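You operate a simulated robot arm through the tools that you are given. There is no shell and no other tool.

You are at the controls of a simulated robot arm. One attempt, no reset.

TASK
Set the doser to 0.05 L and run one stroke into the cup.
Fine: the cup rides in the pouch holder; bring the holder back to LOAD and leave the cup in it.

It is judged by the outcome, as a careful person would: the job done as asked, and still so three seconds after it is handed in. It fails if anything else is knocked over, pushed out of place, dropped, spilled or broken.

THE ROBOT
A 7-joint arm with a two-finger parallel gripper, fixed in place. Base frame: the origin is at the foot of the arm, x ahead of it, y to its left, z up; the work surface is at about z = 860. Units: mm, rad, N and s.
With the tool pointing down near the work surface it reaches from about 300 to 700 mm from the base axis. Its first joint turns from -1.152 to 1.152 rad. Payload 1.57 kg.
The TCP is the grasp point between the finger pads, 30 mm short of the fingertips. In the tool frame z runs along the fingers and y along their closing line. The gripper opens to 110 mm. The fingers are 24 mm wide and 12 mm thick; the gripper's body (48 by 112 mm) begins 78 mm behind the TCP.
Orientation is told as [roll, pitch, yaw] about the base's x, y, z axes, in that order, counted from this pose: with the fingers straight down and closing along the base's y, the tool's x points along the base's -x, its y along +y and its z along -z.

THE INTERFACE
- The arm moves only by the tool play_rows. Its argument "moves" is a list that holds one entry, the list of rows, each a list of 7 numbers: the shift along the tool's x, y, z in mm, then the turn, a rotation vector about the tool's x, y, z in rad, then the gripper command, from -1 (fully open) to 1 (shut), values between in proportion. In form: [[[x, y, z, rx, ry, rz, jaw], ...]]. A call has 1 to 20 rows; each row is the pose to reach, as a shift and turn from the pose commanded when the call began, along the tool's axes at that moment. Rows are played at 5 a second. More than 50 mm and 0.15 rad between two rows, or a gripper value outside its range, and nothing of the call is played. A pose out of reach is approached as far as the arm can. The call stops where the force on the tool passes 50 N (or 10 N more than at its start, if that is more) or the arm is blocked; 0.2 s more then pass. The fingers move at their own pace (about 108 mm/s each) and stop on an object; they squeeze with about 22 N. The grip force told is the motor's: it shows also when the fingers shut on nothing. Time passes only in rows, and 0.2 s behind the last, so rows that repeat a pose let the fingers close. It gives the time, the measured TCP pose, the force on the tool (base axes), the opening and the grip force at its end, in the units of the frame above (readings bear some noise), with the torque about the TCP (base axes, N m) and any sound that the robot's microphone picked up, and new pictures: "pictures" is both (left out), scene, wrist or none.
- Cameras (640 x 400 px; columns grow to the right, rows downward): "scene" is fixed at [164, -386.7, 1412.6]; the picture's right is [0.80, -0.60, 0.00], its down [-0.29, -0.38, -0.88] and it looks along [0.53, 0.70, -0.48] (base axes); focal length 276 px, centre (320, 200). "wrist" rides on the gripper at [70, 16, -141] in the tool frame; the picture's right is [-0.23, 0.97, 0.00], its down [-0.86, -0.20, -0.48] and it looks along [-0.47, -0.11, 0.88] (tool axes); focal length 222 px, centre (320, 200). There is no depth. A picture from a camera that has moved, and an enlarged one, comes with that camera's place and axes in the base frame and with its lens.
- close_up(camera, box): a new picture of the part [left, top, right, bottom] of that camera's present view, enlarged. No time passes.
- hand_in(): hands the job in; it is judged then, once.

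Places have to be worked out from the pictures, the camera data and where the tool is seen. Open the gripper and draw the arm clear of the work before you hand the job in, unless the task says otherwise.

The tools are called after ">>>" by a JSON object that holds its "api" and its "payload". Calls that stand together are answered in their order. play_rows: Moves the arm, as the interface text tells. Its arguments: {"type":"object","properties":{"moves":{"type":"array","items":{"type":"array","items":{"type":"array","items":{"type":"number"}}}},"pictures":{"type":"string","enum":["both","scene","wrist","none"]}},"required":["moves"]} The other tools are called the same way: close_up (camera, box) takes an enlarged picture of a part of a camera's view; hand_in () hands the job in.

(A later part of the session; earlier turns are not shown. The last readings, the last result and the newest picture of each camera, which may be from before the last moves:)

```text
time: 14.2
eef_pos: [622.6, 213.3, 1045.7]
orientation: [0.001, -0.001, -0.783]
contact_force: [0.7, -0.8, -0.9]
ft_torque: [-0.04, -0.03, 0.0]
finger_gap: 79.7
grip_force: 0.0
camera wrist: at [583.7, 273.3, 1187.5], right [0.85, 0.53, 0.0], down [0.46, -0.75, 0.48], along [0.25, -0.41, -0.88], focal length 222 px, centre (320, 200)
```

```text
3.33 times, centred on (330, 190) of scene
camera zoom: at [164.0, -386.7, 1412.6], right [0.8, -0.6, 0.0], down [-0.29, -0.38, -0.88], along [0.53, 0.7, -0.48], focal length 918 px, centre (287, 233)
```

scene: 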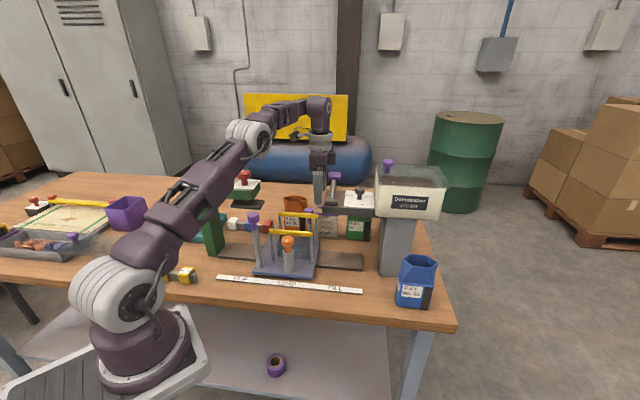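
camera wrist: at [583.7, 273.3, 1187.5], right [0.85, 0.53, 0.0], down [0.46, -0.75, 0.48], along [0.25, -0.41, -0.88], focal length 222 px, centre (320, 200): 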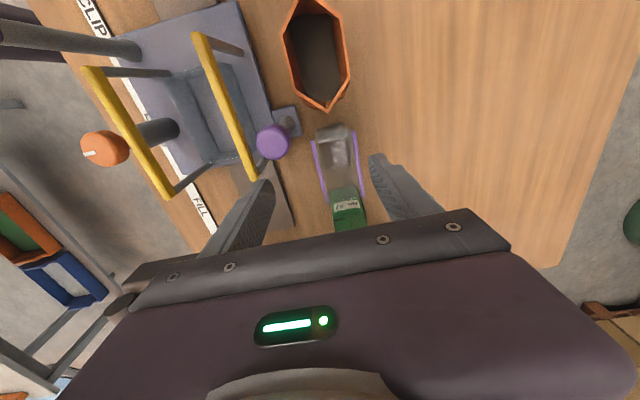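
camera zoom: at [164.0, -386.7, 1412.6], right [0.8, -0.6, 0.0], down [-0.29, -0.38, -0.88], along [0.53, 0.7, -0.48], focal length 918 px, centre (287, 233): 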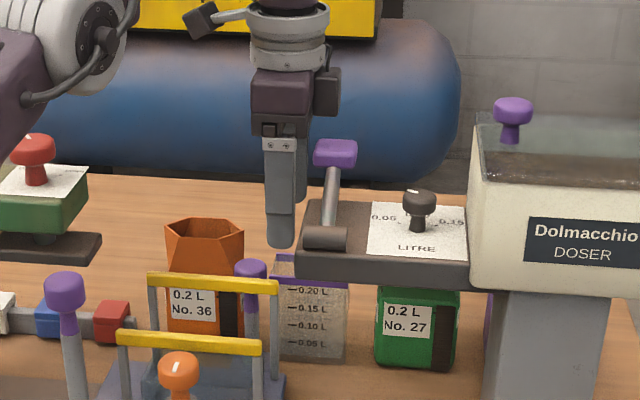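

The cup's center measures (650, 208) with its rim at about z=958. I descend on a slant around the second post's purple knob, so the fingers come down either side of the cup with the pads at rim height.

>>> {"api": "play_rows", "payload": {"moves": [[[-7, 7, 20, 0, 0, 0, -0.45], [-13.6, 12.8, 40.7, 0, 0, 0, -0.45], [-16.5, 13.9, 58, 0, 0, 0, -0.45], [-19.1, 14.8, 75, 0, 0, 0, -0.45], [-21.6, 15.4, 92.7, 0, 0, 0, -0.45], [-21.6, 15.4, 92.7, 0, 0, 0, -0.45]]], "pictures": "both"}}

>>> {"api": "close_up", "payload": {"camera": "wrist", "box": [220, 80, 420, 220]}}

>>> {"api": "close_up", "payload": {"camera": "scene", "box": [270, 150, 390, 250]}}

```text
time: 15.6
eef_pos: [649.2, 209.7, 952.3]
orientation: [0.001, -0.001, -0.783]
contact_force: [-1.4, 0.3, -0.3]
ft_torque: [-0.02, -0.02, 0.03]
finger_gap: 79.7
grip_force: 0.0
camera wrist: at [610.2, 269.2, 1094.5], right [0.85, 0.53, 0.0], down [0.46, -0.74, 0.48], along [0.25, -0.41, -0.88], focal length 222 px, centre (320, 200)
```

scene: 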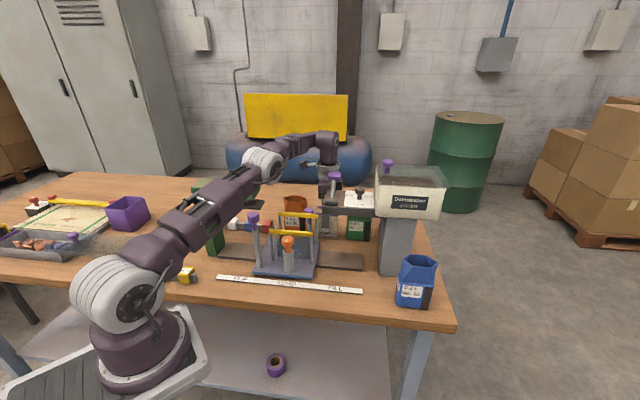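
wrist: 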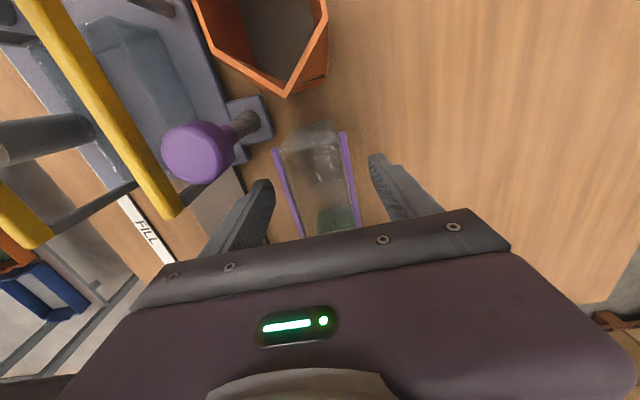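

```text
2.86 times, centred on (320, 150) of wrist
camera zoom: at [610.2, 269.2, 1094.5], right [0.85, 0.53, 0.0], down [0.46, -0.74, 0.48], along [0.25, -0.41, -0.88], focal length 635 px, centre (320, 343)
```

zoom: 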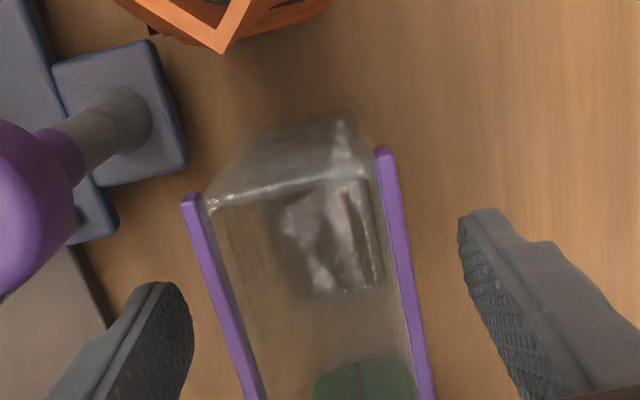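

```text
4.00 times, centred on (330, 200) of scene
camera zoom: at [164.0, -386.7, 1412.6], right [0.8, -0.6, 0.0], down [-0.29, -0.38, -0.88], along [0.53, 0.7, -0.48], focal length 1102 px, centre (280, 200)
```

zoom: 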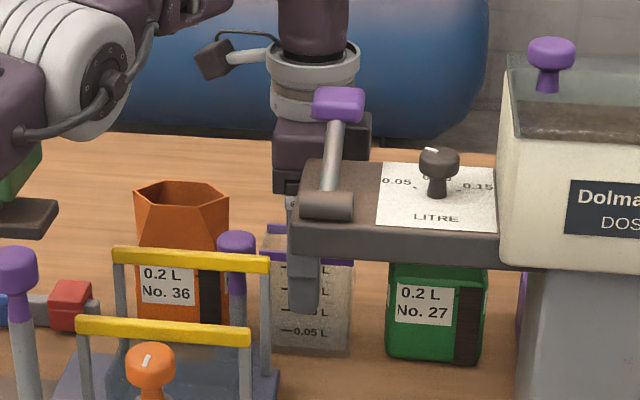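

The cup is centered between the pads to about 1 mm. I close on it.

>>> {"api": "play_rows", "payload": {"moves": [[[0, 0, 0, 0, 0, 0, 0.1], [0, 0, 0, 0, 0, 0, 0.3], [0, 0, 0, 0, 0, 0, 0.5], [0, 0, 0, 0, 0, 0, 0.5]]], "pictures": "both"}}

>>> {"api": "close_up", "payload": {"camera": "wrist", "box": [220, 80, 420, 220]}}

```text
time: 16.6
eef_pos: [649.8, 209.7, 953.0]
orientation: [0.0, 0.001, -0.783]
contact_force: [0.0, 0.1, 0.0]
ft_torque: [0.02, 0.0, 0.0]
finger_gap: 43.5
grip_force: 22.4
camera wrist: at [610.2, 269.2, 1094.7], right [0.85, 0.53, 0.0], down [0.46, -0.75, 0.48], along [0.25, -0.41, -0.88], focal length 222 px, centre (320, 200)
```

scene: 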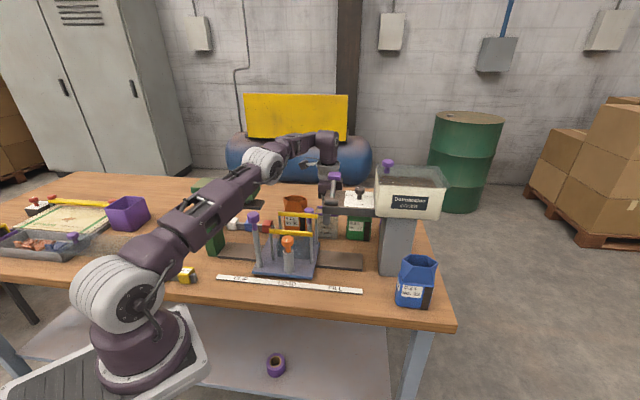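
wrist: 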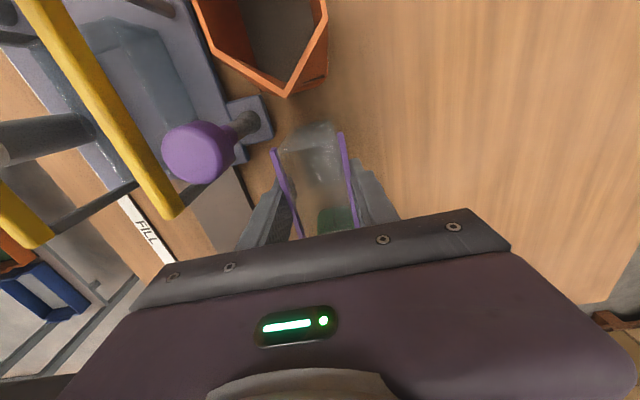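

```text
2.86 times, centred on (320, 150) of wrist
camera zoom: at [610.2, 269.2, 1094.7], right [0.85, 0.53, 0.0], down [0.46, -0.75, 0.48], along [0.25, -0.41, -0.88], focal length 635 px, centre (320, 343)
```

zoom: 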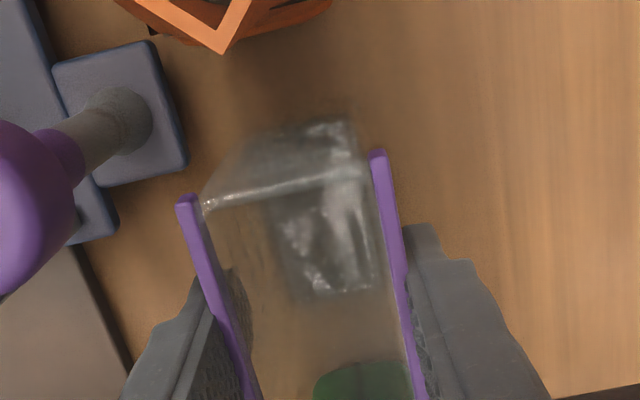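

The cup is gripped (gap 43.5 mm, 22 N). I lift it 25 mm straight up and check that it hangs true.

>>> {"api": "play_rows", "payload": {"moves": [[[0, 0, -8, 0, 0, 0, 0.5], [0, 0, -16, 0, 0, 0, 0.5], [2, 0, -25, 0, 0, 0, 0.5], [2, 0, -25, 0, 0, 0, 0.5]]], "pictures": "both"}}

>>> {"api": "close_up", "payload": {"camera": "wrist", "box": [220, 60, 420, 220]}}

>>> {"api": "close_up", "payload": {"camera": "scene", "box": [270, 150, 390, 250]}}

```text
time: 17.6
eef_pos: [646.4, 210.7, 978.0]
orientation: [0.0, 0.001, -0.785]
contact_force: [0.0, -0.5, -0.1]
ft_torque: [0.02, 0.01, 0.0]
finger_gap: 43.6
grip_force: 21.9
camera wrist: at [608.5, 270.4, 1120.2], right [0.85, 0.53, 0.0], down [0.46, -0.75, 0.48], along [0.25, -0.41, -0.88], focal length 222 px, centre (320, 200)
```

scene: 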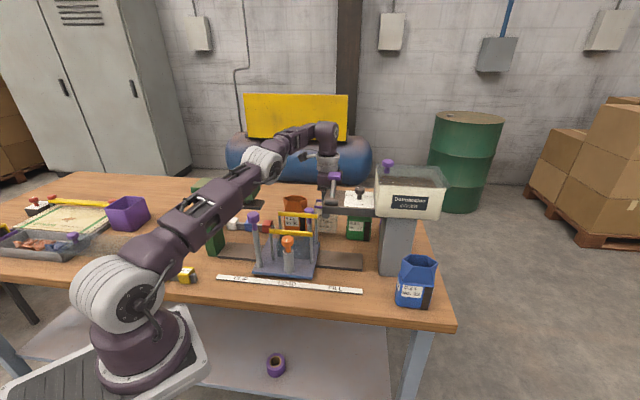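
wrist: 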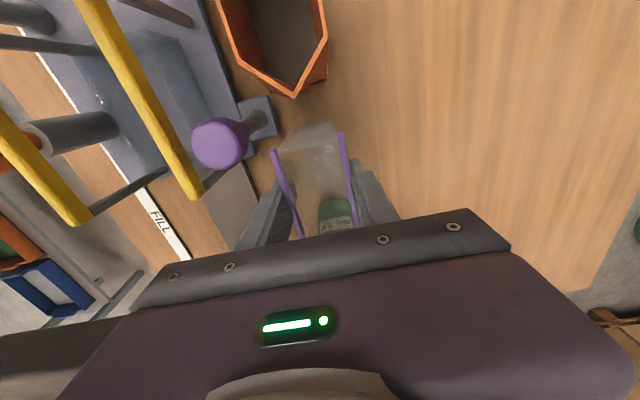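

```text
2.50 times, centred on (320, 140) of wrist
camera zoom: at [608.5, 270.4, 1120.2], right [0.85, 0.53, 0.0], down [0.46, -0.75, 0.48], along [0.25, -0.41, -0.88], focal length 555 px, centre (320, 350)
```

zoom: 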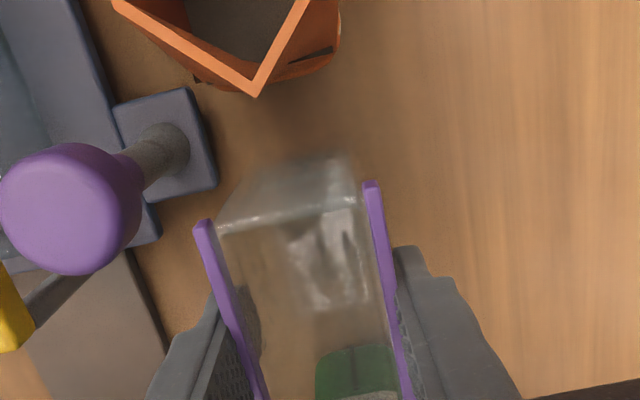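

```text
4.00 times, centred on (330, 200) of scene
camera zoom: at [164.1, -386.7, 1412.6], right [0.8, -0.6, 0.0], down [-0.29, -0.38, -0.88], along [0.53, 0.7, -0.48], focal length 1102 px, centre (280, 200)
```

zoom: 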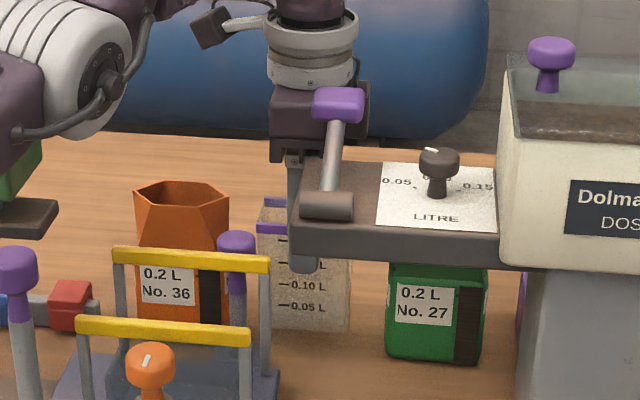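

The cup hangs level and lifts with the gripper. I continue up and inward along a path that clears the lever handle, the second post and the orange pouch, until the cup's bottom is above everything.

>>> {"api": "play_rows", "payload": {"moves": [[[5, -1.5, -15, 0, 0, 0, 0.5], [8, -4, -32, 0, 0, 0, 0.5], [12, -8, -47, 0, 0, 0, 0.5], [16, -12, -62, 0, 0, 0, 0.5], [17, -18, -77, 0, 0, 0, 0.5], [18, -24, -92, 0, 0, 0, 0.5], [21, -30, -105, 0, 0, 0, 0.5], [23, -36, -118, 0, 0, 0, 0.5], [35, -40, -128, 0, 0, 0, 0.5], [35, -40, -128, 0, 0, 0, 0.5]]], "pictures": "both"}}

>>> {"api": "close_up", "payload": {"camera": "wrist", "box": [220, 40, 420, 220]}}

>>> {"api": "close_up", "payload": {"camera": "scene", "box": [250, 120, 400, 240]}}

```text
time: 19.8
eef_pos: [593.2, 207.9, 1105.8]
orientation: [0.0, 0.0, -0.783]
contact_force: [-0.2, -0.7, -0.4]
ft_torque: [-0.01, 0.01, -0.01]
finger_gap: 43.0
grip_force: 21.7
camera wrist: at [555.3, 267.2, 1247.3], right [0.85, 0.53, 0.0], down [0.46, -0.74, 0.48], along [0.25, -0.41, -0.88], focal length 222 px, centre (320, 200)
```

scene: 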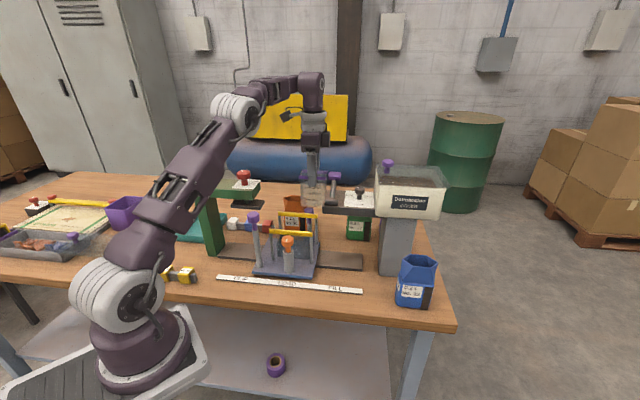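
wrist: 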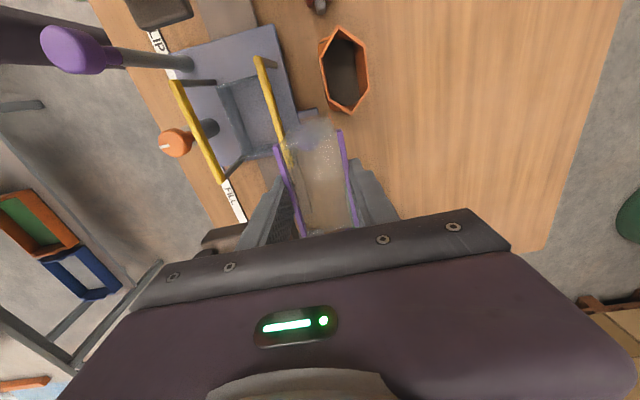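

```text
2.22 times, centred on (320, 130) of wrist
camera zoom: at [555.3, 267.2, 1247.3], right [0.85, 0.53, 0.0], down [0.46, -0.74, 0.48], along [0.25, -0.41, -0.88], focal length 494 px, centre (320, 356)
```

zoom: 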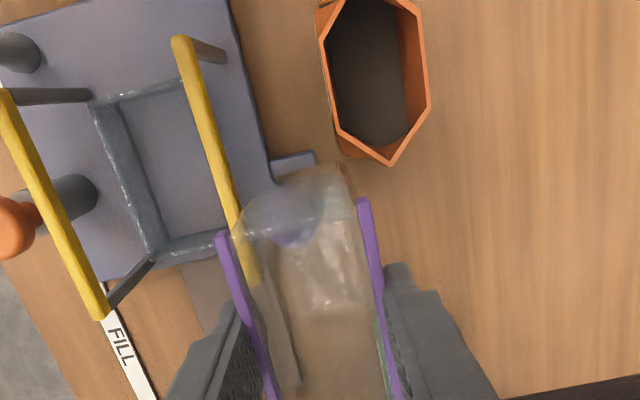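

```text
3.33 times, centred on (325, 180) of scene
camera zoom: at [164.0, -386.7, 1412.6], right [0.8, -0.6, 0.0], down [-0.29, -0.38, -0.88], along [0.53, 0.7, -0.48], focal length 918 px, centre (303, 267)
```

zoom: 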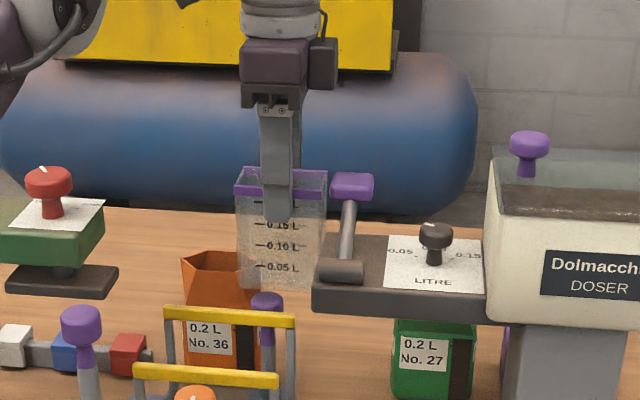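

The cup is now above the pouches and bars. I carry it to above the well at about (503, 176).

>>> {"api": "play_rows", "payload": {"moves": [[[15, -10, -5, 0, 0, 0, 0.5], [28, -28, -9, 0, 0, 0, 0.5], [36, -50, -9, 0, 0, 0, 0.5], [41, -70, -9, 0, 0, 0, 0.5], [41, -86, -9, 0, 0, 0, 0.5], [41, -86, -9, 0, 0, 0, 0.5]]], "pictures": "both"}}

>>> {"api": "close_up", "payload": {"camera": "wrist", "box": [220, 60, 420, 220]}}

>>> {"api": "close_up", "payload": {"camera": "scene", "box": [220, 150, 370, 290]}}

```text
time: 21.2
eef_pos: [504.3, 174.7, 1115.2]
orientation: [0.0, -0.001, -0.784]
contact_force: [0.8, -0.9, -0.7]
ft_torque: [0.02, 0.01, -0.01]
finger_gap: 43.3
grip_force: 21.6
camera wrist: at [465.8, 235.1, 1257.2], right [0.85, 0.53, 0.0], down [0.46, -0.75, 0.48], along [0.25, -0.41, -0.88], focal length 222 px, centre (320, 200)
```

scene: 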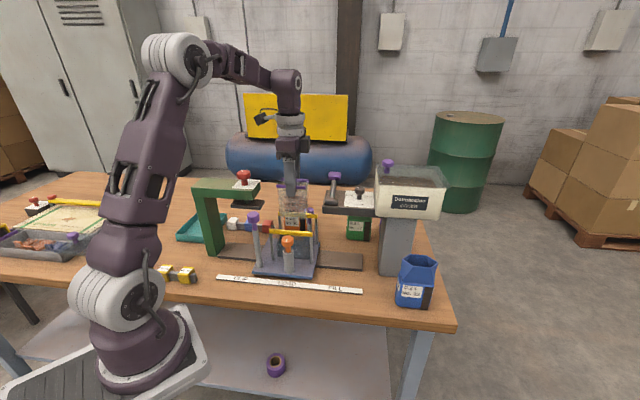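
wrist: 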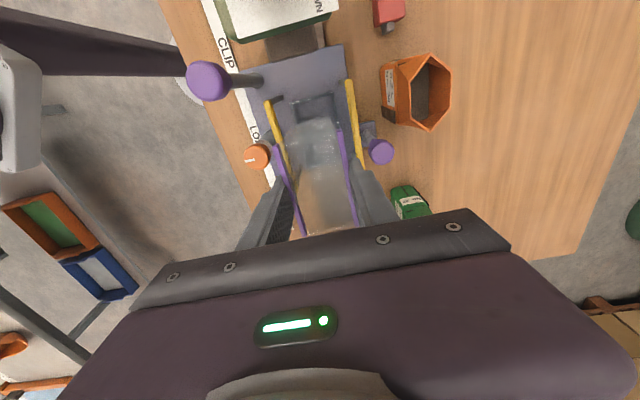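

```text
2.50 times, centred on (320, 140) of wrist
camera zoom: at [465.8, 235.1, 1257.2], right [0.85, 0.53, 0.0], down [0.46, -0.75, 0.48], along [0.25, -0.41, -0.88], focal length 555 px, centre (320, 350)
```

zoom: 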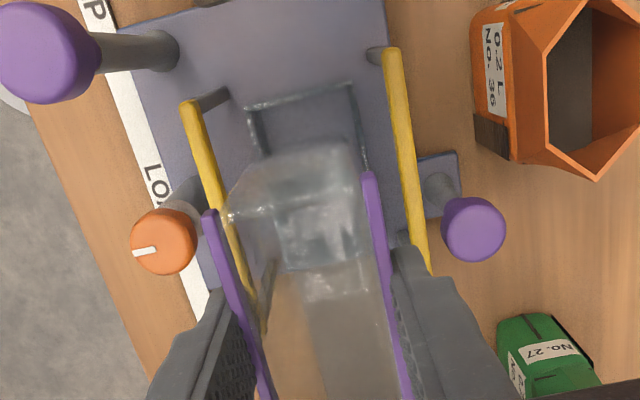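

```text
2.86 times, centred on (295, 220) of scene
camera zoom: at [164.0, -386.7, 1412.6], right [0.8, -0.6, 0.0], down [-0.29, -0.38, -0.88], along [0.53, 0.7, -0.48], focal length 787 px, centre (391, 143)
```

zoom: 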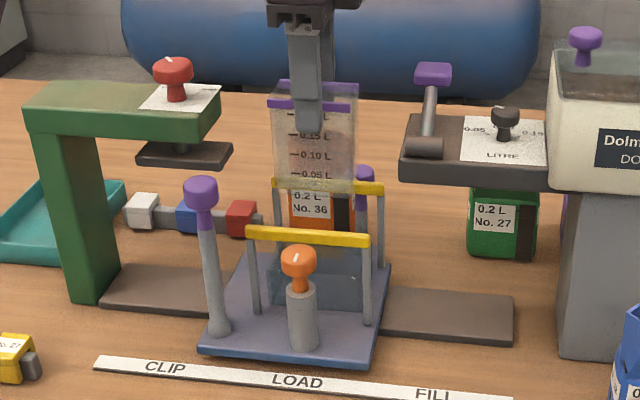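

The cup's center is at about p=481, q=230 along the rig's axes (p across the slide, q along it). The well is at 480, 230, and the fingers clear the yellow bars by about 6 mm on each side. I lower it partway and check.

>>> {"api": "play_rows", "payload": {"moves": [[[0, -0.8, 20, 0, 0, 0, 0.5], [0, -0.8, 40, 0, 0, 0, 0.5], [0, -0.8, 60, 0, 0, 0, 0.5], [0, -0.8, 80, 0, 0, 0, 0.5], [0, -0.8, 95, 0, 0, 0, 0.5], [0, -0.8, 95, 0, 0, 0, 0.5]]], "pictures": "both"}}

>>> {"api": "close_up", "payload": {"camera": "wrist", "box": [220, 80, 420, 220]}}

>>> {"api": "close_up", "payload": {"camera": "scene", "box": [230, 180, 350, 290]}}

```text
time: 22.6
eef_pos: [503.6, 174.8, 1019.4]
orientation: [0.001, 0.0, -0.784]
contact_force: [0.3, -0.3, 0.1]
ft_torque: [0.0, -0.03, 0.01]
finger_gap: 43.2
grip_force: 21.8
camera wrist: at [465.2, 235.0, 1162.1], right [0.85, 0.53, 0.0], down [0.46, -0.75, 0.48], along [0.25, -0.41, -0.88], focal length 222 px, centre (320, 200)
```

scene: 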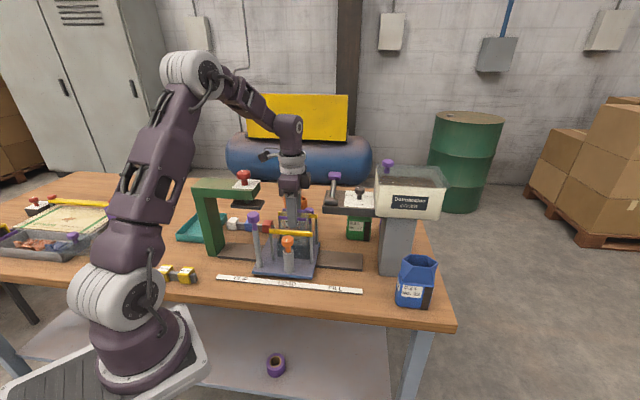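
wrist: 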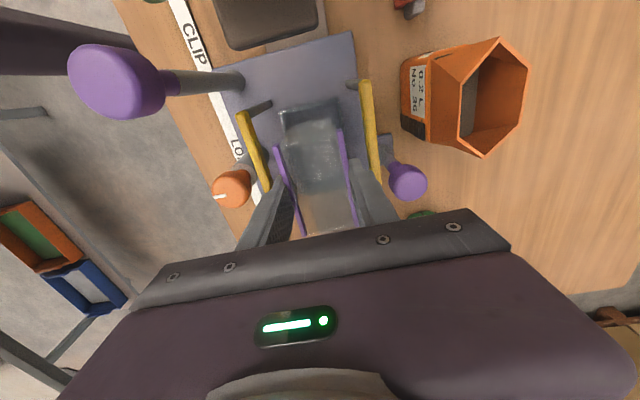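

```text
2.86 times, centred on (320, 150) of wrist
camera zoom: at [465.2, 235.0, 1162.1], right [0.85, 0.53, 0.0], down [0.46, -0.75, 0.48], along [0.25, -0.41, -0.88], focal length 635 px, centre (320, 343)
```

zoom: 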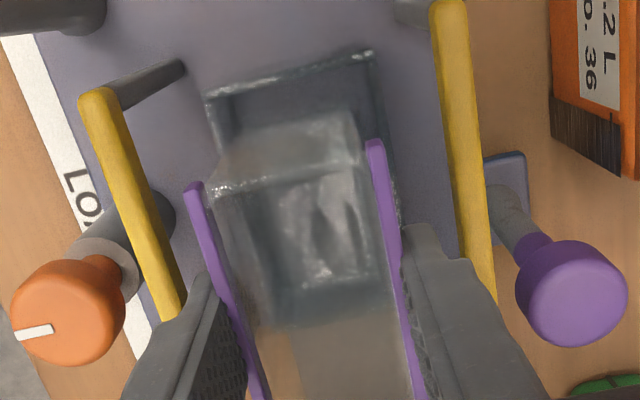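

```text
3.64 times, centred on (290, 235) of scene
camera zoom: at [164.1, -386.7, 1412.6], right [0.8, -0.6, 0.0], down [-0.29, -0.38, -0.88], along [0.53, 0.7, -0.48], focal length 1002 px, centre (429, 73)
```

zoom: 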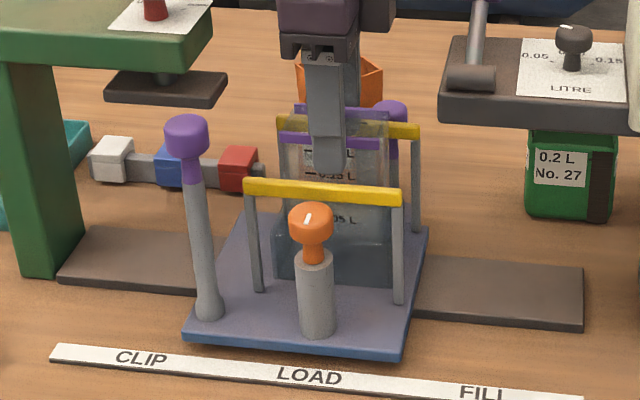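

The cup's bottom is lined up inside the well and the fingers are clear of both bars. I keep lowering in small steps until it touches down.

>>> {"api": "play_rows", "payload": {"moves": [[[0, 0, 10, 0, 0, 0, 0.5], [0, 0, 20, 0, 0, 0, 0.5], [0, 0, 30, 0, 0, 0, 0.5], [0, 0, 38, 0, 0, 0, 0.5], [0, 0, 42, 0, 0, 0, 0.5], [0, 0, 42, 0, 0, 0, 0.5]]], "pictures": "both"}}

>>> {"api": "close_up", "payload": {"camera": "scene", "box": [230, 180, 350, 290]}}

```text
time: 24.0
eef_pos: [505.0, 175.0, 978.1]
orientation: [0.002, -0.002, -0.784]
contact_force: [1.3, -0.7, 17.4]
ft_torque: [-0.04, 0.0, -0.01]
finger_gap: 43.6
grip_force: 22.1
camera wrist: at [465.2, 234.6, 1120.2], right [0.85, 0.53, 0.0], down [0.46, -0.75, 0.48], along [0.25, -0.41, -0.88], focal length 222 px, centre (320, 200)
```

scene: 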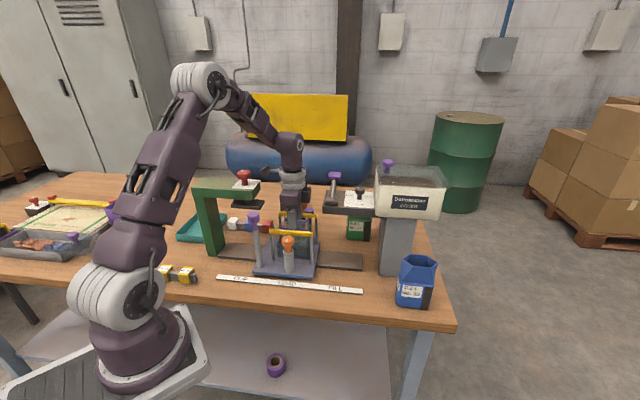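
wrist: 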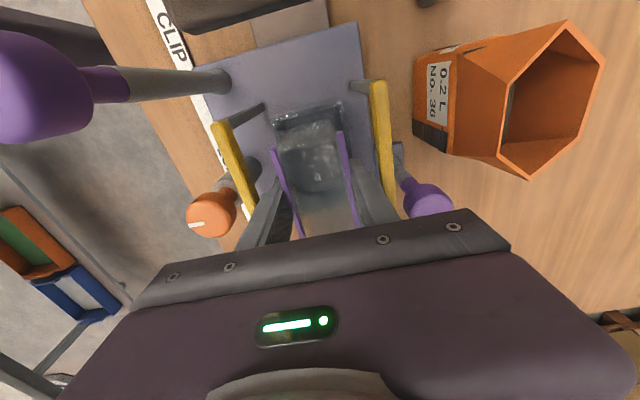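

```text
3.64 times, centred on (290, 235) of scene
camera zoom: at [163.8, -386.8, 1412.6], right [0.8, -0.6, 0.0], down [-0.29, -0.38, -0.88], along [0.53, 0.7, -0.48], focal length 1002 px, centre (429, 73)
```

zoom: 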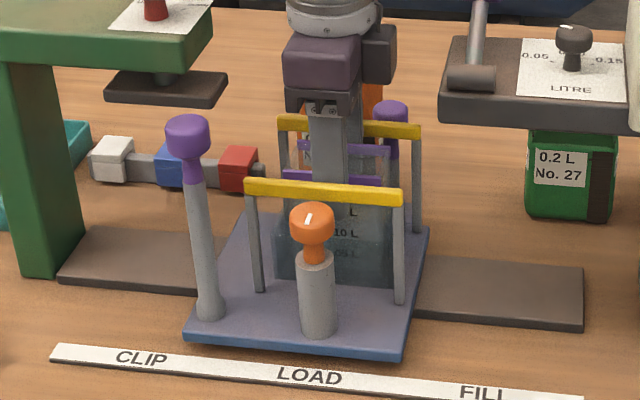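

I feel 17 N upward, so the cup has touched down. I check in close-up that it is inside the well and not resting on a rim.

>>> {"api": "close_up", "payload": {"camera": "wrist", "box": [200, 60, 440, 220]}}

>>> {"api": "close_up", "payload": {"camera": "scene", "box": [260, 205, 330, 275]}}

```text
2.50 times, centred on (320, 140) of wrist
camera zoom: at [465.2, 234.6, 1120.2], right [0.85, 0.53, 0.0], down [0.46, -0.75, 0.48], along [0.25, -0.41, -0.88], focal length 555 px, centre (320, 350)
```

zoom: 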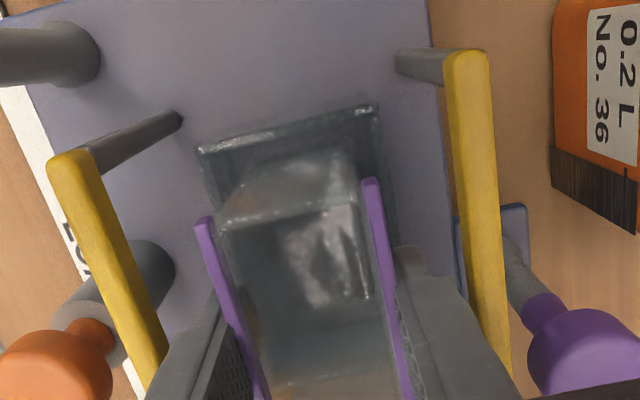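

```text
5.71 times, centred on (295, 240) of scene
camera zoom: at [163.8, -386.8, 1412.6], right [0.8, -0.6, 0.0], down [-0.29, -0.38, -0.88], along [0.53, 0.7, -0.48], focal length 1574 px, centre (463, -29)
```

zoom: 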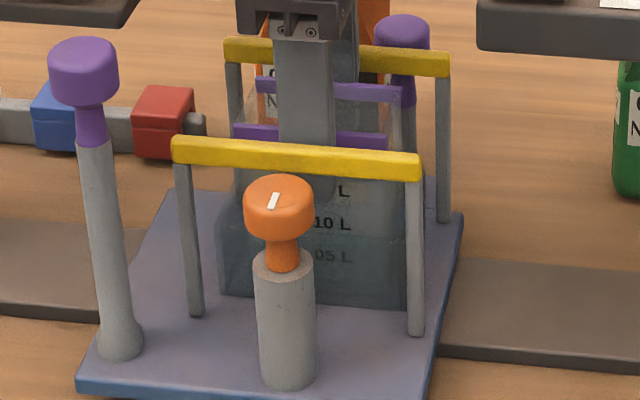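

The cup is inside the well, about 40 mm below its rim. I relax the downward push by 1 mm, open the fingers only to 52 mm so they don't touch the bars, and then rise.

>>> {"api": "play_rows", "payload": {"moves": [[[0, 0, -0.5, 0, 0, 0, 0.5], [0, 0, -0.5, 0, 0, 0, 0.05], [0, 0, -0.5, 0, 0, 0, 0.05], [0, 0, -0.5, 0, 0, 0, 0.05]]], "pictures": "wrist"}}

>>> {"api": "close_up", "payload": {"camera": "wrist", "box": [200, 60, 440, 220]}}

```text
time: 25.0
eef_pos: [503.3, 174.8, 979.8]
orientation: [0.0, 0.0, -0.782]
contact_force: [0.4, 0.8, -0.5]
ft_torque: [0.01, 0.04, 0.0]
finger_gap: 51.1
grip_force: 0.1
camera wrist: at [464.9, 234.6, 1120.3], right [0.85, 0.53, 0.0], down [0.46, -0.74, 0.48], along [0.25, -0.41, -0.88], focal length 222 px, centre (320, 200)
```

wrist: 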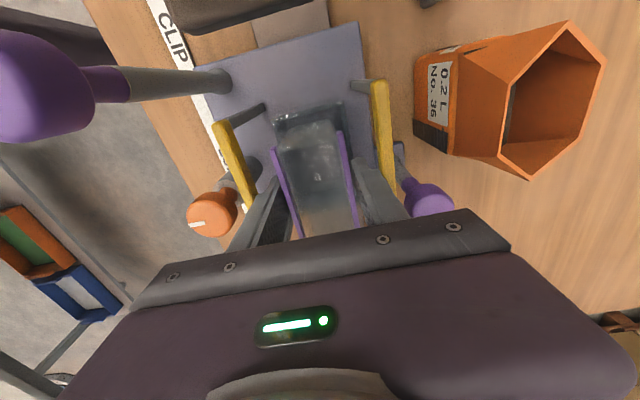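

```text
2.50 times, centred on (320, 140) of wrist
camera zoom: at [464.9, 234.6, 1120.3], right [0.85, 0.53, 0.0], down [0.46, -0.74, 0.48], along [0.25, -0.41, -0.88], focal length 555 px, centre (320, 350)
```

zoom: 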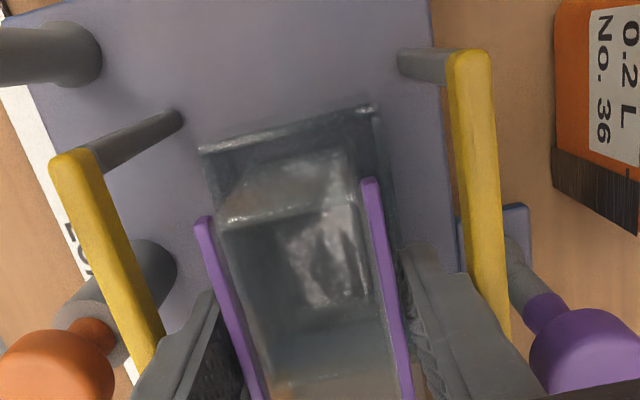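

Released cleanly with no contact force, and the cup stays put. I rise straight up.

>>> {"api": "play_rows", "payload": {"moves": [[[0, 0, -10, 0, 0, 0, 0.05], [0, 0, -25, 0, 0, 0, 0.05], [0, 0, -50, 0, 0, 0, 0.05], [0, 0, -85, 0, 0, 0, 0.05], [0, 0, -125, 0, 0, 0, 0.05], [0, 0, -150, 0, 0, 0, 0.05], [0, 0, -150, 0, 0, 0, 0.05]]], "pictures": "both"}}

>>> {"api": "close_up", "payload": {"camera": "wrist", "box": [200, 40, 440, 220]}}

>>> {"api": "close_up", "payload": {"camera": "scene", "box": [230, 190, 350, 290]}}

```text
time: 26.6
eef_pos: [503.5, 174.9, 1128.3]
orientation: [-0.002, 0.002, -0.784]
contact_force: [0.3, 0.7, -0.6]
ft_torque: [0.01, 0.0, -0.01]
finger_gap: 52.5
grip_force: 0.1
camera wrist: at [465.3, 234.6, 1271.0], right [0.85, 0.53, 0.0], down [0.46, -0.75, 0.48], along [0.25, -0.41, -0.88], focal length 222 px, centre (320, 200)
```

scene: 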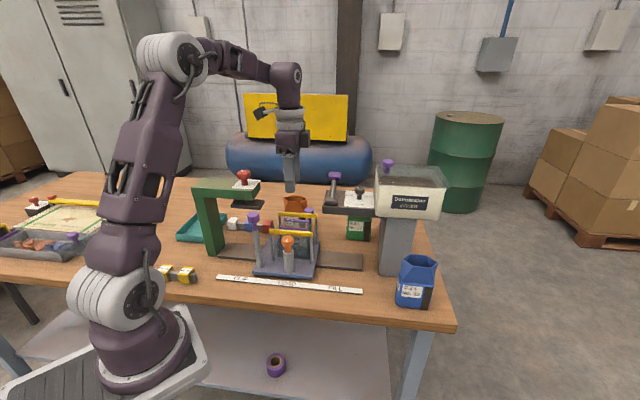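
wrist: 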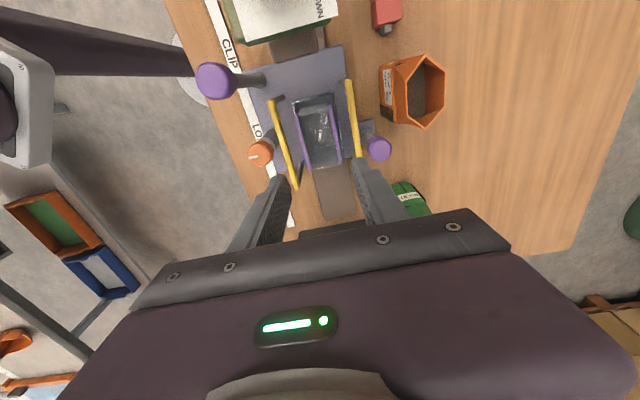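

```text
2.22 times, centred on (320, 130) of wrist
camera zoom: at [465.3, 234.6, 1271.0], right [0.85, 0.53, 0.0], down [0.46, -0.75, 0.48], along [0.25, -0.41, -0.88], focal length 494 px, centre (320, 356)
```

zoom: 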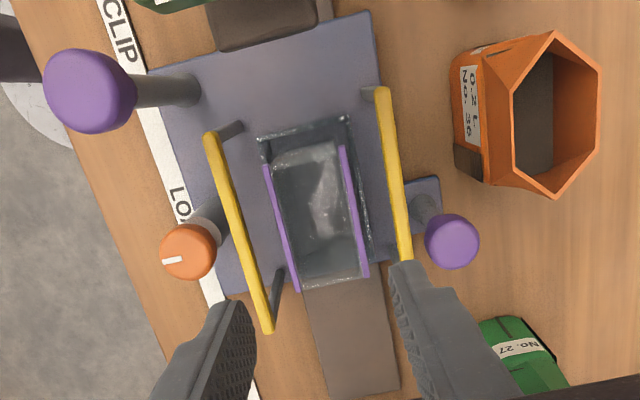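

```text
4.00 times, centred on (290, 240) of scene
camera zoom: at [164.0, -386.7, 1412.6], right [0.8, -0.6, 0.0], down [-0.29, -0.38, -0.88], along [0.53, 0.7, -0.48], focal length 1102 px, centre (440, 40)
```

zoom: 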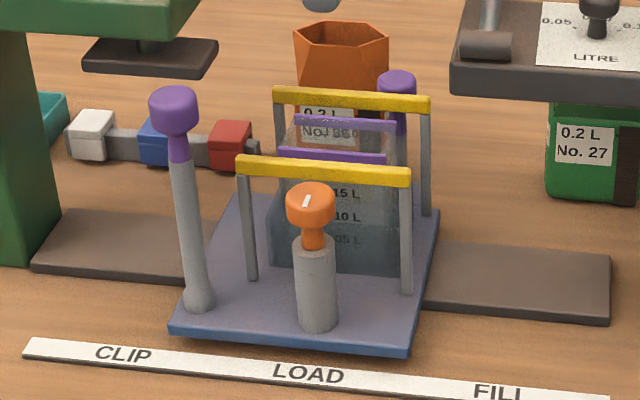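

The cup sits upright in the well at LOAD. To slide the holder I'll use the tall purple-knobbed post near (387, 184, top about 1042). I move above it, turning to yaw +45° so the fingers close along the slide direction.

>>> {"api": "play_rows", "payload": {"moves": [[[7, -6, -5, 0, 0, -0.13, 0.05], [14, -12, -5, 0, 0, -0.26, -0.1], [21, -18, -5, 0, 0, -0.39, -0.2], [28, -24, -5, 0, 0, -0.52, -0.3], [35, -30, -5, 0, 0, -0.65, -0.36], [42, -36, -5, 0, 0, -0.78, -0.36], [50, -43, -5, 0, 0, -0.91, -0.36], [58, -50, -5, 0, 0, -1.04, -0.36], [66, -57, -5, 0, 0, -1.17, -0.36], [74, -64, -5, 0, 0, -1.3, -0.36], [81, -70, -5, 0, 0, -1.43, -0.36], [87, -75.5, -5, 0, 0, -1.57, -0.36], [87, -75.5, -5, 0, 0, -1.57, -0.36]]], "pictures": "both"}}

>>> {"api": "close_up", "payload": {"camera": "wrist", "box": [200, 60, 440, 220]}}

>>> {"api": "close_up", "payload": {"camera": "scene", "box": [210, 150, 330, 290]}}

```text
time: 29.4
eef_pos: [389.0, 181.6, 1134.6]
orientation: [0.001, -0.001, 0.788]
contact_force: [1.4, 0.9, 0.6]
ft_torque: [-0.03, 0.03, -0.01]
finger_gap: 74.9
grip_force: 0.0
camera wrist: at [327.1, 143.6, 1275.3], right [-0.53, 0.85, 0.0], down [0.74, 0.47, 0.48], along [0.41, 0.25, -0.88], focal length 222 px, centre (320, 200)
```

scene: 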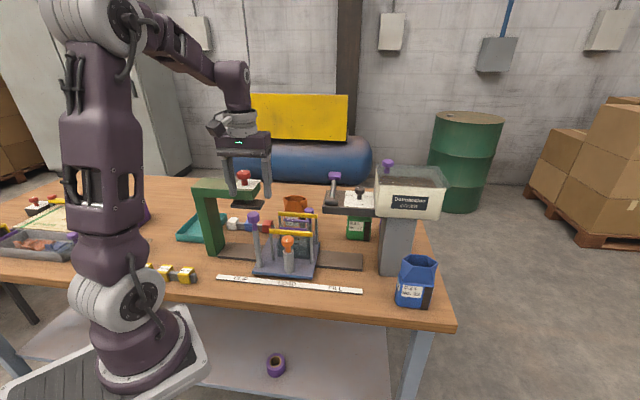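
wrist: 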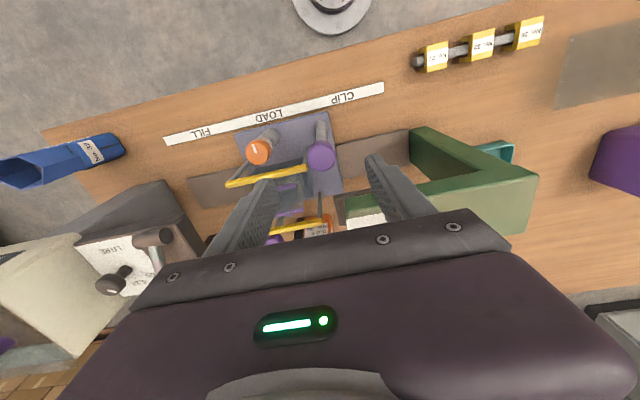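

```text
2.50 times, centred on (320, 140) of wrist
camera zoom: at [327.1, 143.6, 1275.3], right [-0.53, 0.85, 0.0], down [0.74, 0.47, 0.48], along [0.41, 0.25, -0.88], focal length 555 px, centre (320, 350)
```

zoom: 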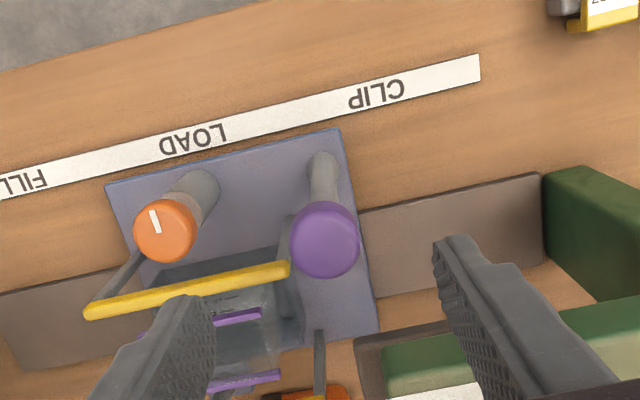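

```text
2.86 times, centred on (270, 220) of scene
camera zoom: at [164.0, -386.7, 1412.6], right [0.8, -0.6, 0.0], down [-0.29, -0.38, -0.88], along [0.53, 0.7, -0.48], focal length 787 px, centre (463, 143)
```

zoom: 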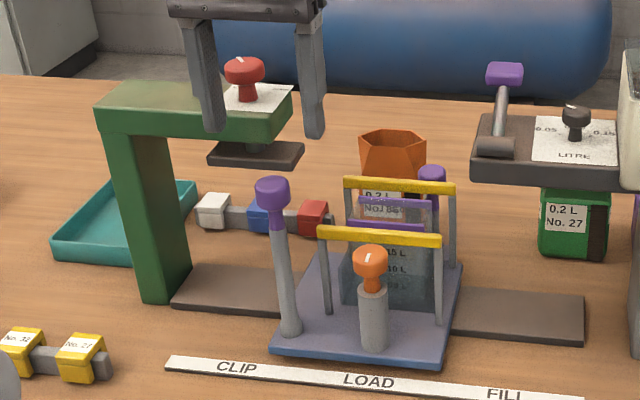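

The post is at about (389.5, 184.5), and the clip press is clear behind at p≥448. I lower the fingers astride the purple knob.

>>> {"api": "play_rows", "payload": {"moves": [[[-2.4, 1.6, 20, 0, 0, 0, -0.1], [-2.4, 1.6, 45, 0, 0, 0, -0.1], [-2.4, 1.6, 70, 0, 0, 0, -0.1], [-2.4, 1.6, 92, 0, 0, 0, -0.1], [-2.4, 1.6, 110, 0, 0, 0, -0.1], [-2.4, 1.6, 110, 0, 0, 0, -0.1]]], "pictures": "both"}}

>>> {"api": "close_up", "payload": {"camera": "wrist", "box": [200, 60, 440, 220]}}

>>> {"api": "close_up", "payload": {"camera": "scene", "box": [210, 180, 330, 290]}}

```text
time: 30.8
eef_pos: [389.2, 185.8, 1022.9]
orientation: [0.0, 0.001, 0.786]
contact_force: [0.0, 0.0, 0.0]
ft_torque: [0.0, -0.04, -0.01]
finger_gap: 60.7
grip_force: 0.0
camera wrist: at [327.3, 146.4, 1165.1], right [-0.53, 0.85, 0.0], down [0.75, 0.46, 0.48], along [0.41, 0.25, -0.88], focal length 222 px, centre (320, 200)
```

scene: 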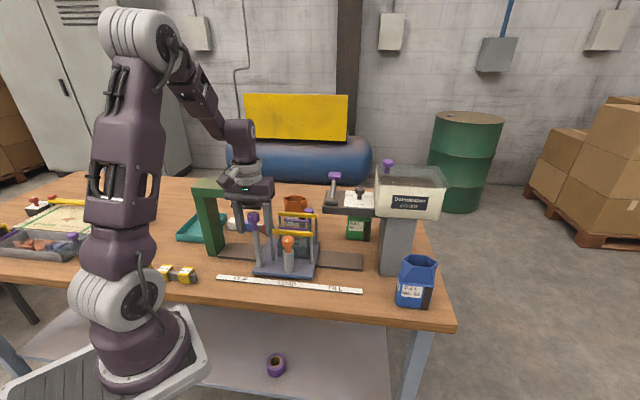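
wrist: 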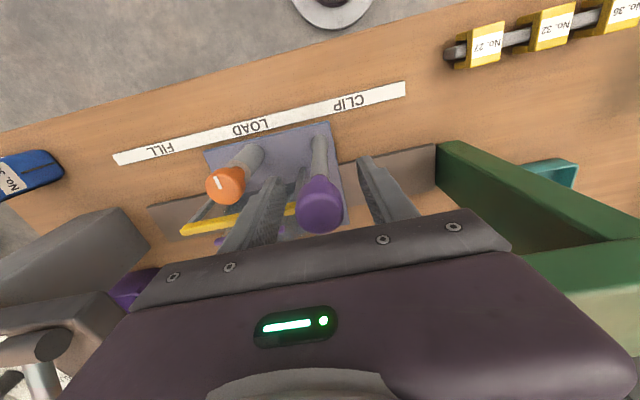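

```text
2.50 times, centred on (320, 140) of wrist
camera zoom: at [327.3, 146.4, 1165.1], right [-0.53, 0.85, 0.0], down [0.75, 0.46, 0.48], along [0.41, 0.25, -0.88], focal length 555 px, centre (320, 350)
```

zoom: 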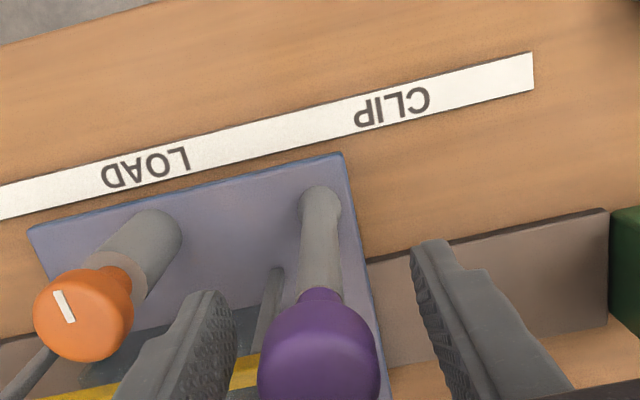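

```text
3.64 times, centred on (270, 235) of scene
camera zoom: at [164.0, -386.7, 1412.6], right [0.8, -0.6, 0.0], down [-0.29, -0.38, -0.88], along [0.53, 0.7, -0.48], focal length 1002 px, centre (502, 73)
```

zoom: 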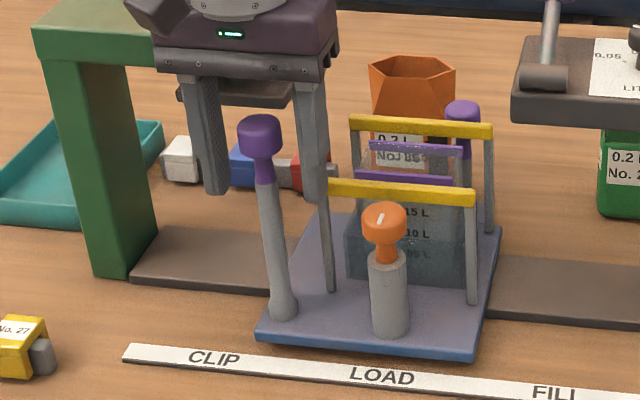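

The knob is centered between the fingers. I close on it gently.

>>> {"api": "play_rows", "payload": {"moves": [[[0, 0, 0, 0, 0, 0, 0.2], [0, 0, 0, 0, 0, 0, 0.6], [0, 0, 0, 0, 0, 0, 0.8], [0, 0, 0, 0, 0, 0, 0.8]]], "pictures": "wrist"}}

>>> {"api": "close_up", "payload": {"camera": "wrist", "box": [200, 60, 440, 240]}}

```text
time: 31.8
eef_pos: [388.3, 185.6, 1022.3]
orientation: [-0.001, -0.001, 0.786]
contact_force: [-0.1, -1.6, -3.3]
ft_torque: [0.17, -0.16, -0.02]
finger_gap: 29.7
grip_force: 38.9
camera wrist: at [327.4, 146.4, 1165.3], right [-0.53, 0.85, 0.0], down [0.75, 0.46, 0.48], along [0.41, 0.25, -0.88], focal length 222 px, centre (320, 200)
```

wrist: 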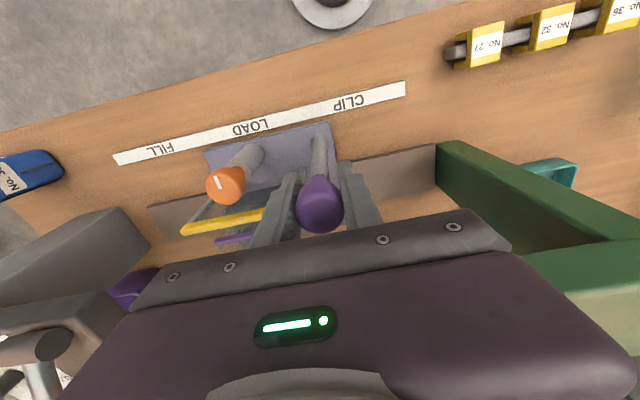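

```text
2.22 times, centred on (320, 150) of wrist
camera zoom: at [327.4, 146.4, 1165.3], right [-0.53, 0.85, 0.0], down [0.75, 0.46, 0.48], along [0.41, 0.25, -0.88], focal length 494 px, centre (320, 311)
```

zoom: 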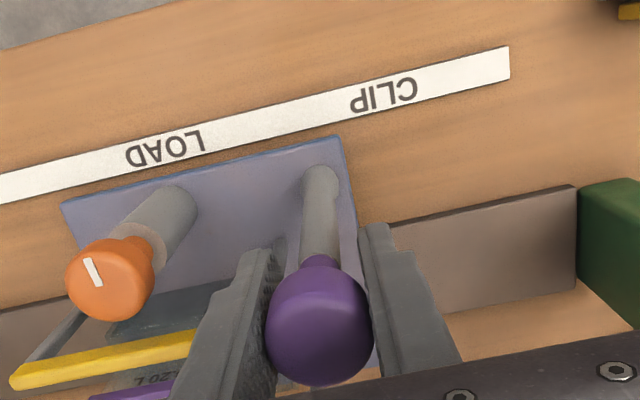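

The grip on the post is firm (gap 29.7 mm) and near zero force. I test the slide with a slow 20 mm move towards FILL.

>>> {"api": "play_rows", "payload": {"moves": [[[0, -4, 0, 0, 0, 0, 0.8], [0, -8, 0, 0, 0, 0, 0.8], [0, -12, 0, 0, 0, 0, 0.8], [0, -16, 0, 0, 0, 0, 0.8], [0, -20, 0, 0, 0, 0, 0.8], [0, -20, 0, 0, 0, 0, 0.8]]], "pictures": "both"}}

>>> {"api": "close_up", "payload": {"camera": "scene", "box": [210, 180, 330, 290]}}

```text
time: 33.2
eef_pos: [403.8, 170.1, 1023.9]
orientation: [0.0, 0.001, 0.784]
contact_force: [-8.5, -6.3, -11.5]
ft_torque: [0.49, -0.51, 0.08]
finger_gap: 29.6
grip_force: 38.9
camera wrist: at [341.8, 132.3, 1165.4], right [-0.53, 0.85, 0.0], down [0.75, 0.46, 0.48], along [0.41, 0.25, -0.88], focal length 222 px, centre (320, 200)
```

scene: 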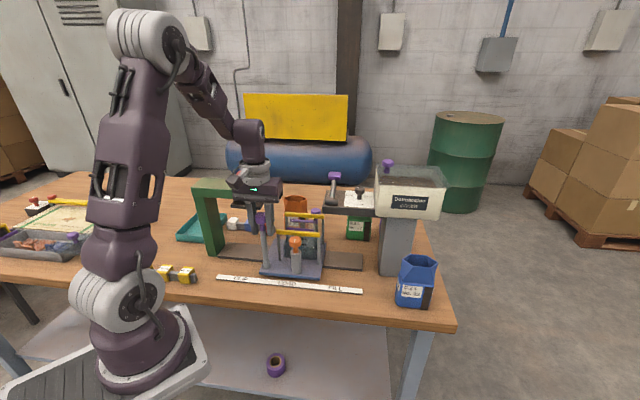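
wrist: 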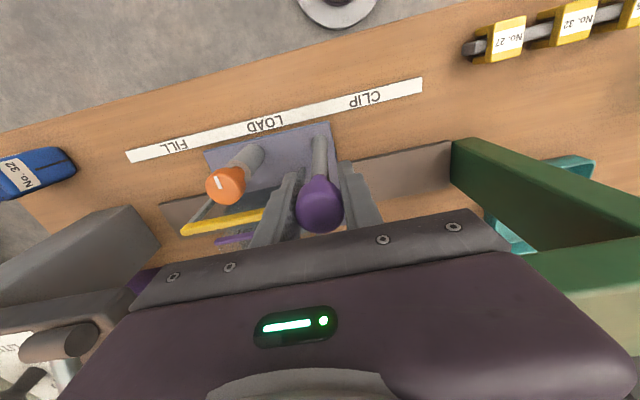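

```text
3.64 times, centred on (270, 235) of scene
camera zoom: at [164.0, -386.8, 1412.6], right [0.8, -0.6, 0.0], down [-0.29, -0.38, -0.88], along [0.53, 0.7, -0.48], focal length 1002 px, centre (502, 73)
```

zoom: 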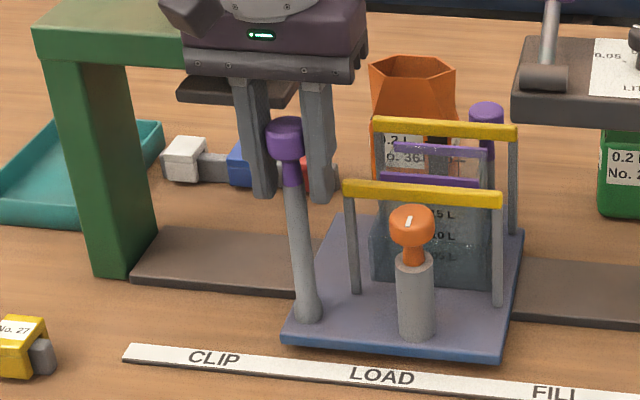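

The holder slides freely with the post, carrying the cup. There is a small cross-load of about 10 N, so I ease 1 mm sideways and continue 50 mm towards FILL.

>>> {"api": "play_rows", "payload": {"moves": [[[1, 0, 1, 0, 0, 0, 0.8], [1, -8, 1, 0, 0, 0, 0.8], [1, -16, 1, 0, 0, 0, 0.8], [1, -24, 1, 0, 0, 0, 0.8], [1, -32, 1, 0, 0, 0, 0.8], [1, -40, 1, 0, 0, 0, 0.8], [1, -48, 1, 0, 0, 0, 0.8], [1, -50, 1, 0, 0, 0, 0.8], [1, -50, 1, 0, 0, 0, 0.8]]], "pictures": "both"}}

>>> {"api": "close_up", "payload": {"camera": "scene", "box": [230, 170, 390, 290]}}

```text
time: 35.2
eef_pos: [438.3, 135.4, 1022.4]
orientation: [-0.003, -0.003, 0.789]
contact_force: [2.8, 3.6, 29.7]
ft_torque: [0.2, -0.11, 0.04]
finger_gap: 29.5
grip_force: 39.3
camera wrist: at [376.5, 97.0, 1164.6], right [-0.53, 0.85, 0.0], down [0.74, 0.46, 0.48], along [0.41, 0.25, -0.88], focal length 222 px, centre (320, 200)
```

scene: 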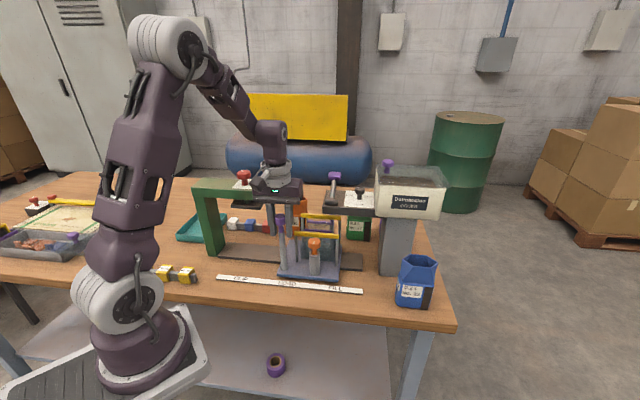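
wrist: 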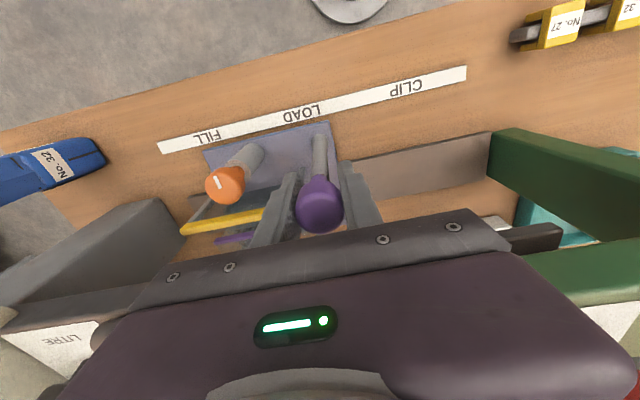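

```text
3.33 times, centred on (310, 230) of scene
camera zoom: at [163.7, -386.7, 1412.6], right [0.8, -0.6, 0.0], down [-0.29, -0.38, -0.88], along [0.53, 0.7, -0.48], focal length 918 px, centre (353, 100)
```

zoom: 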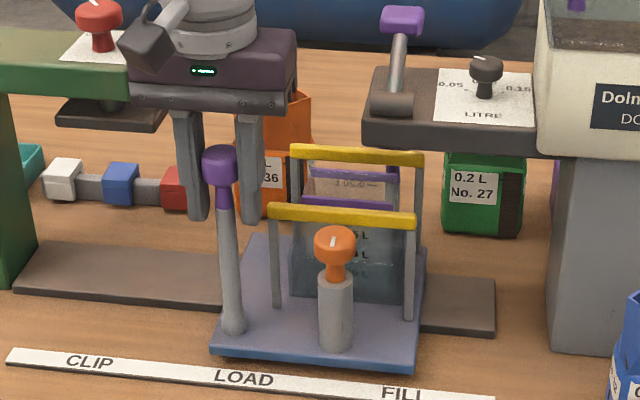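

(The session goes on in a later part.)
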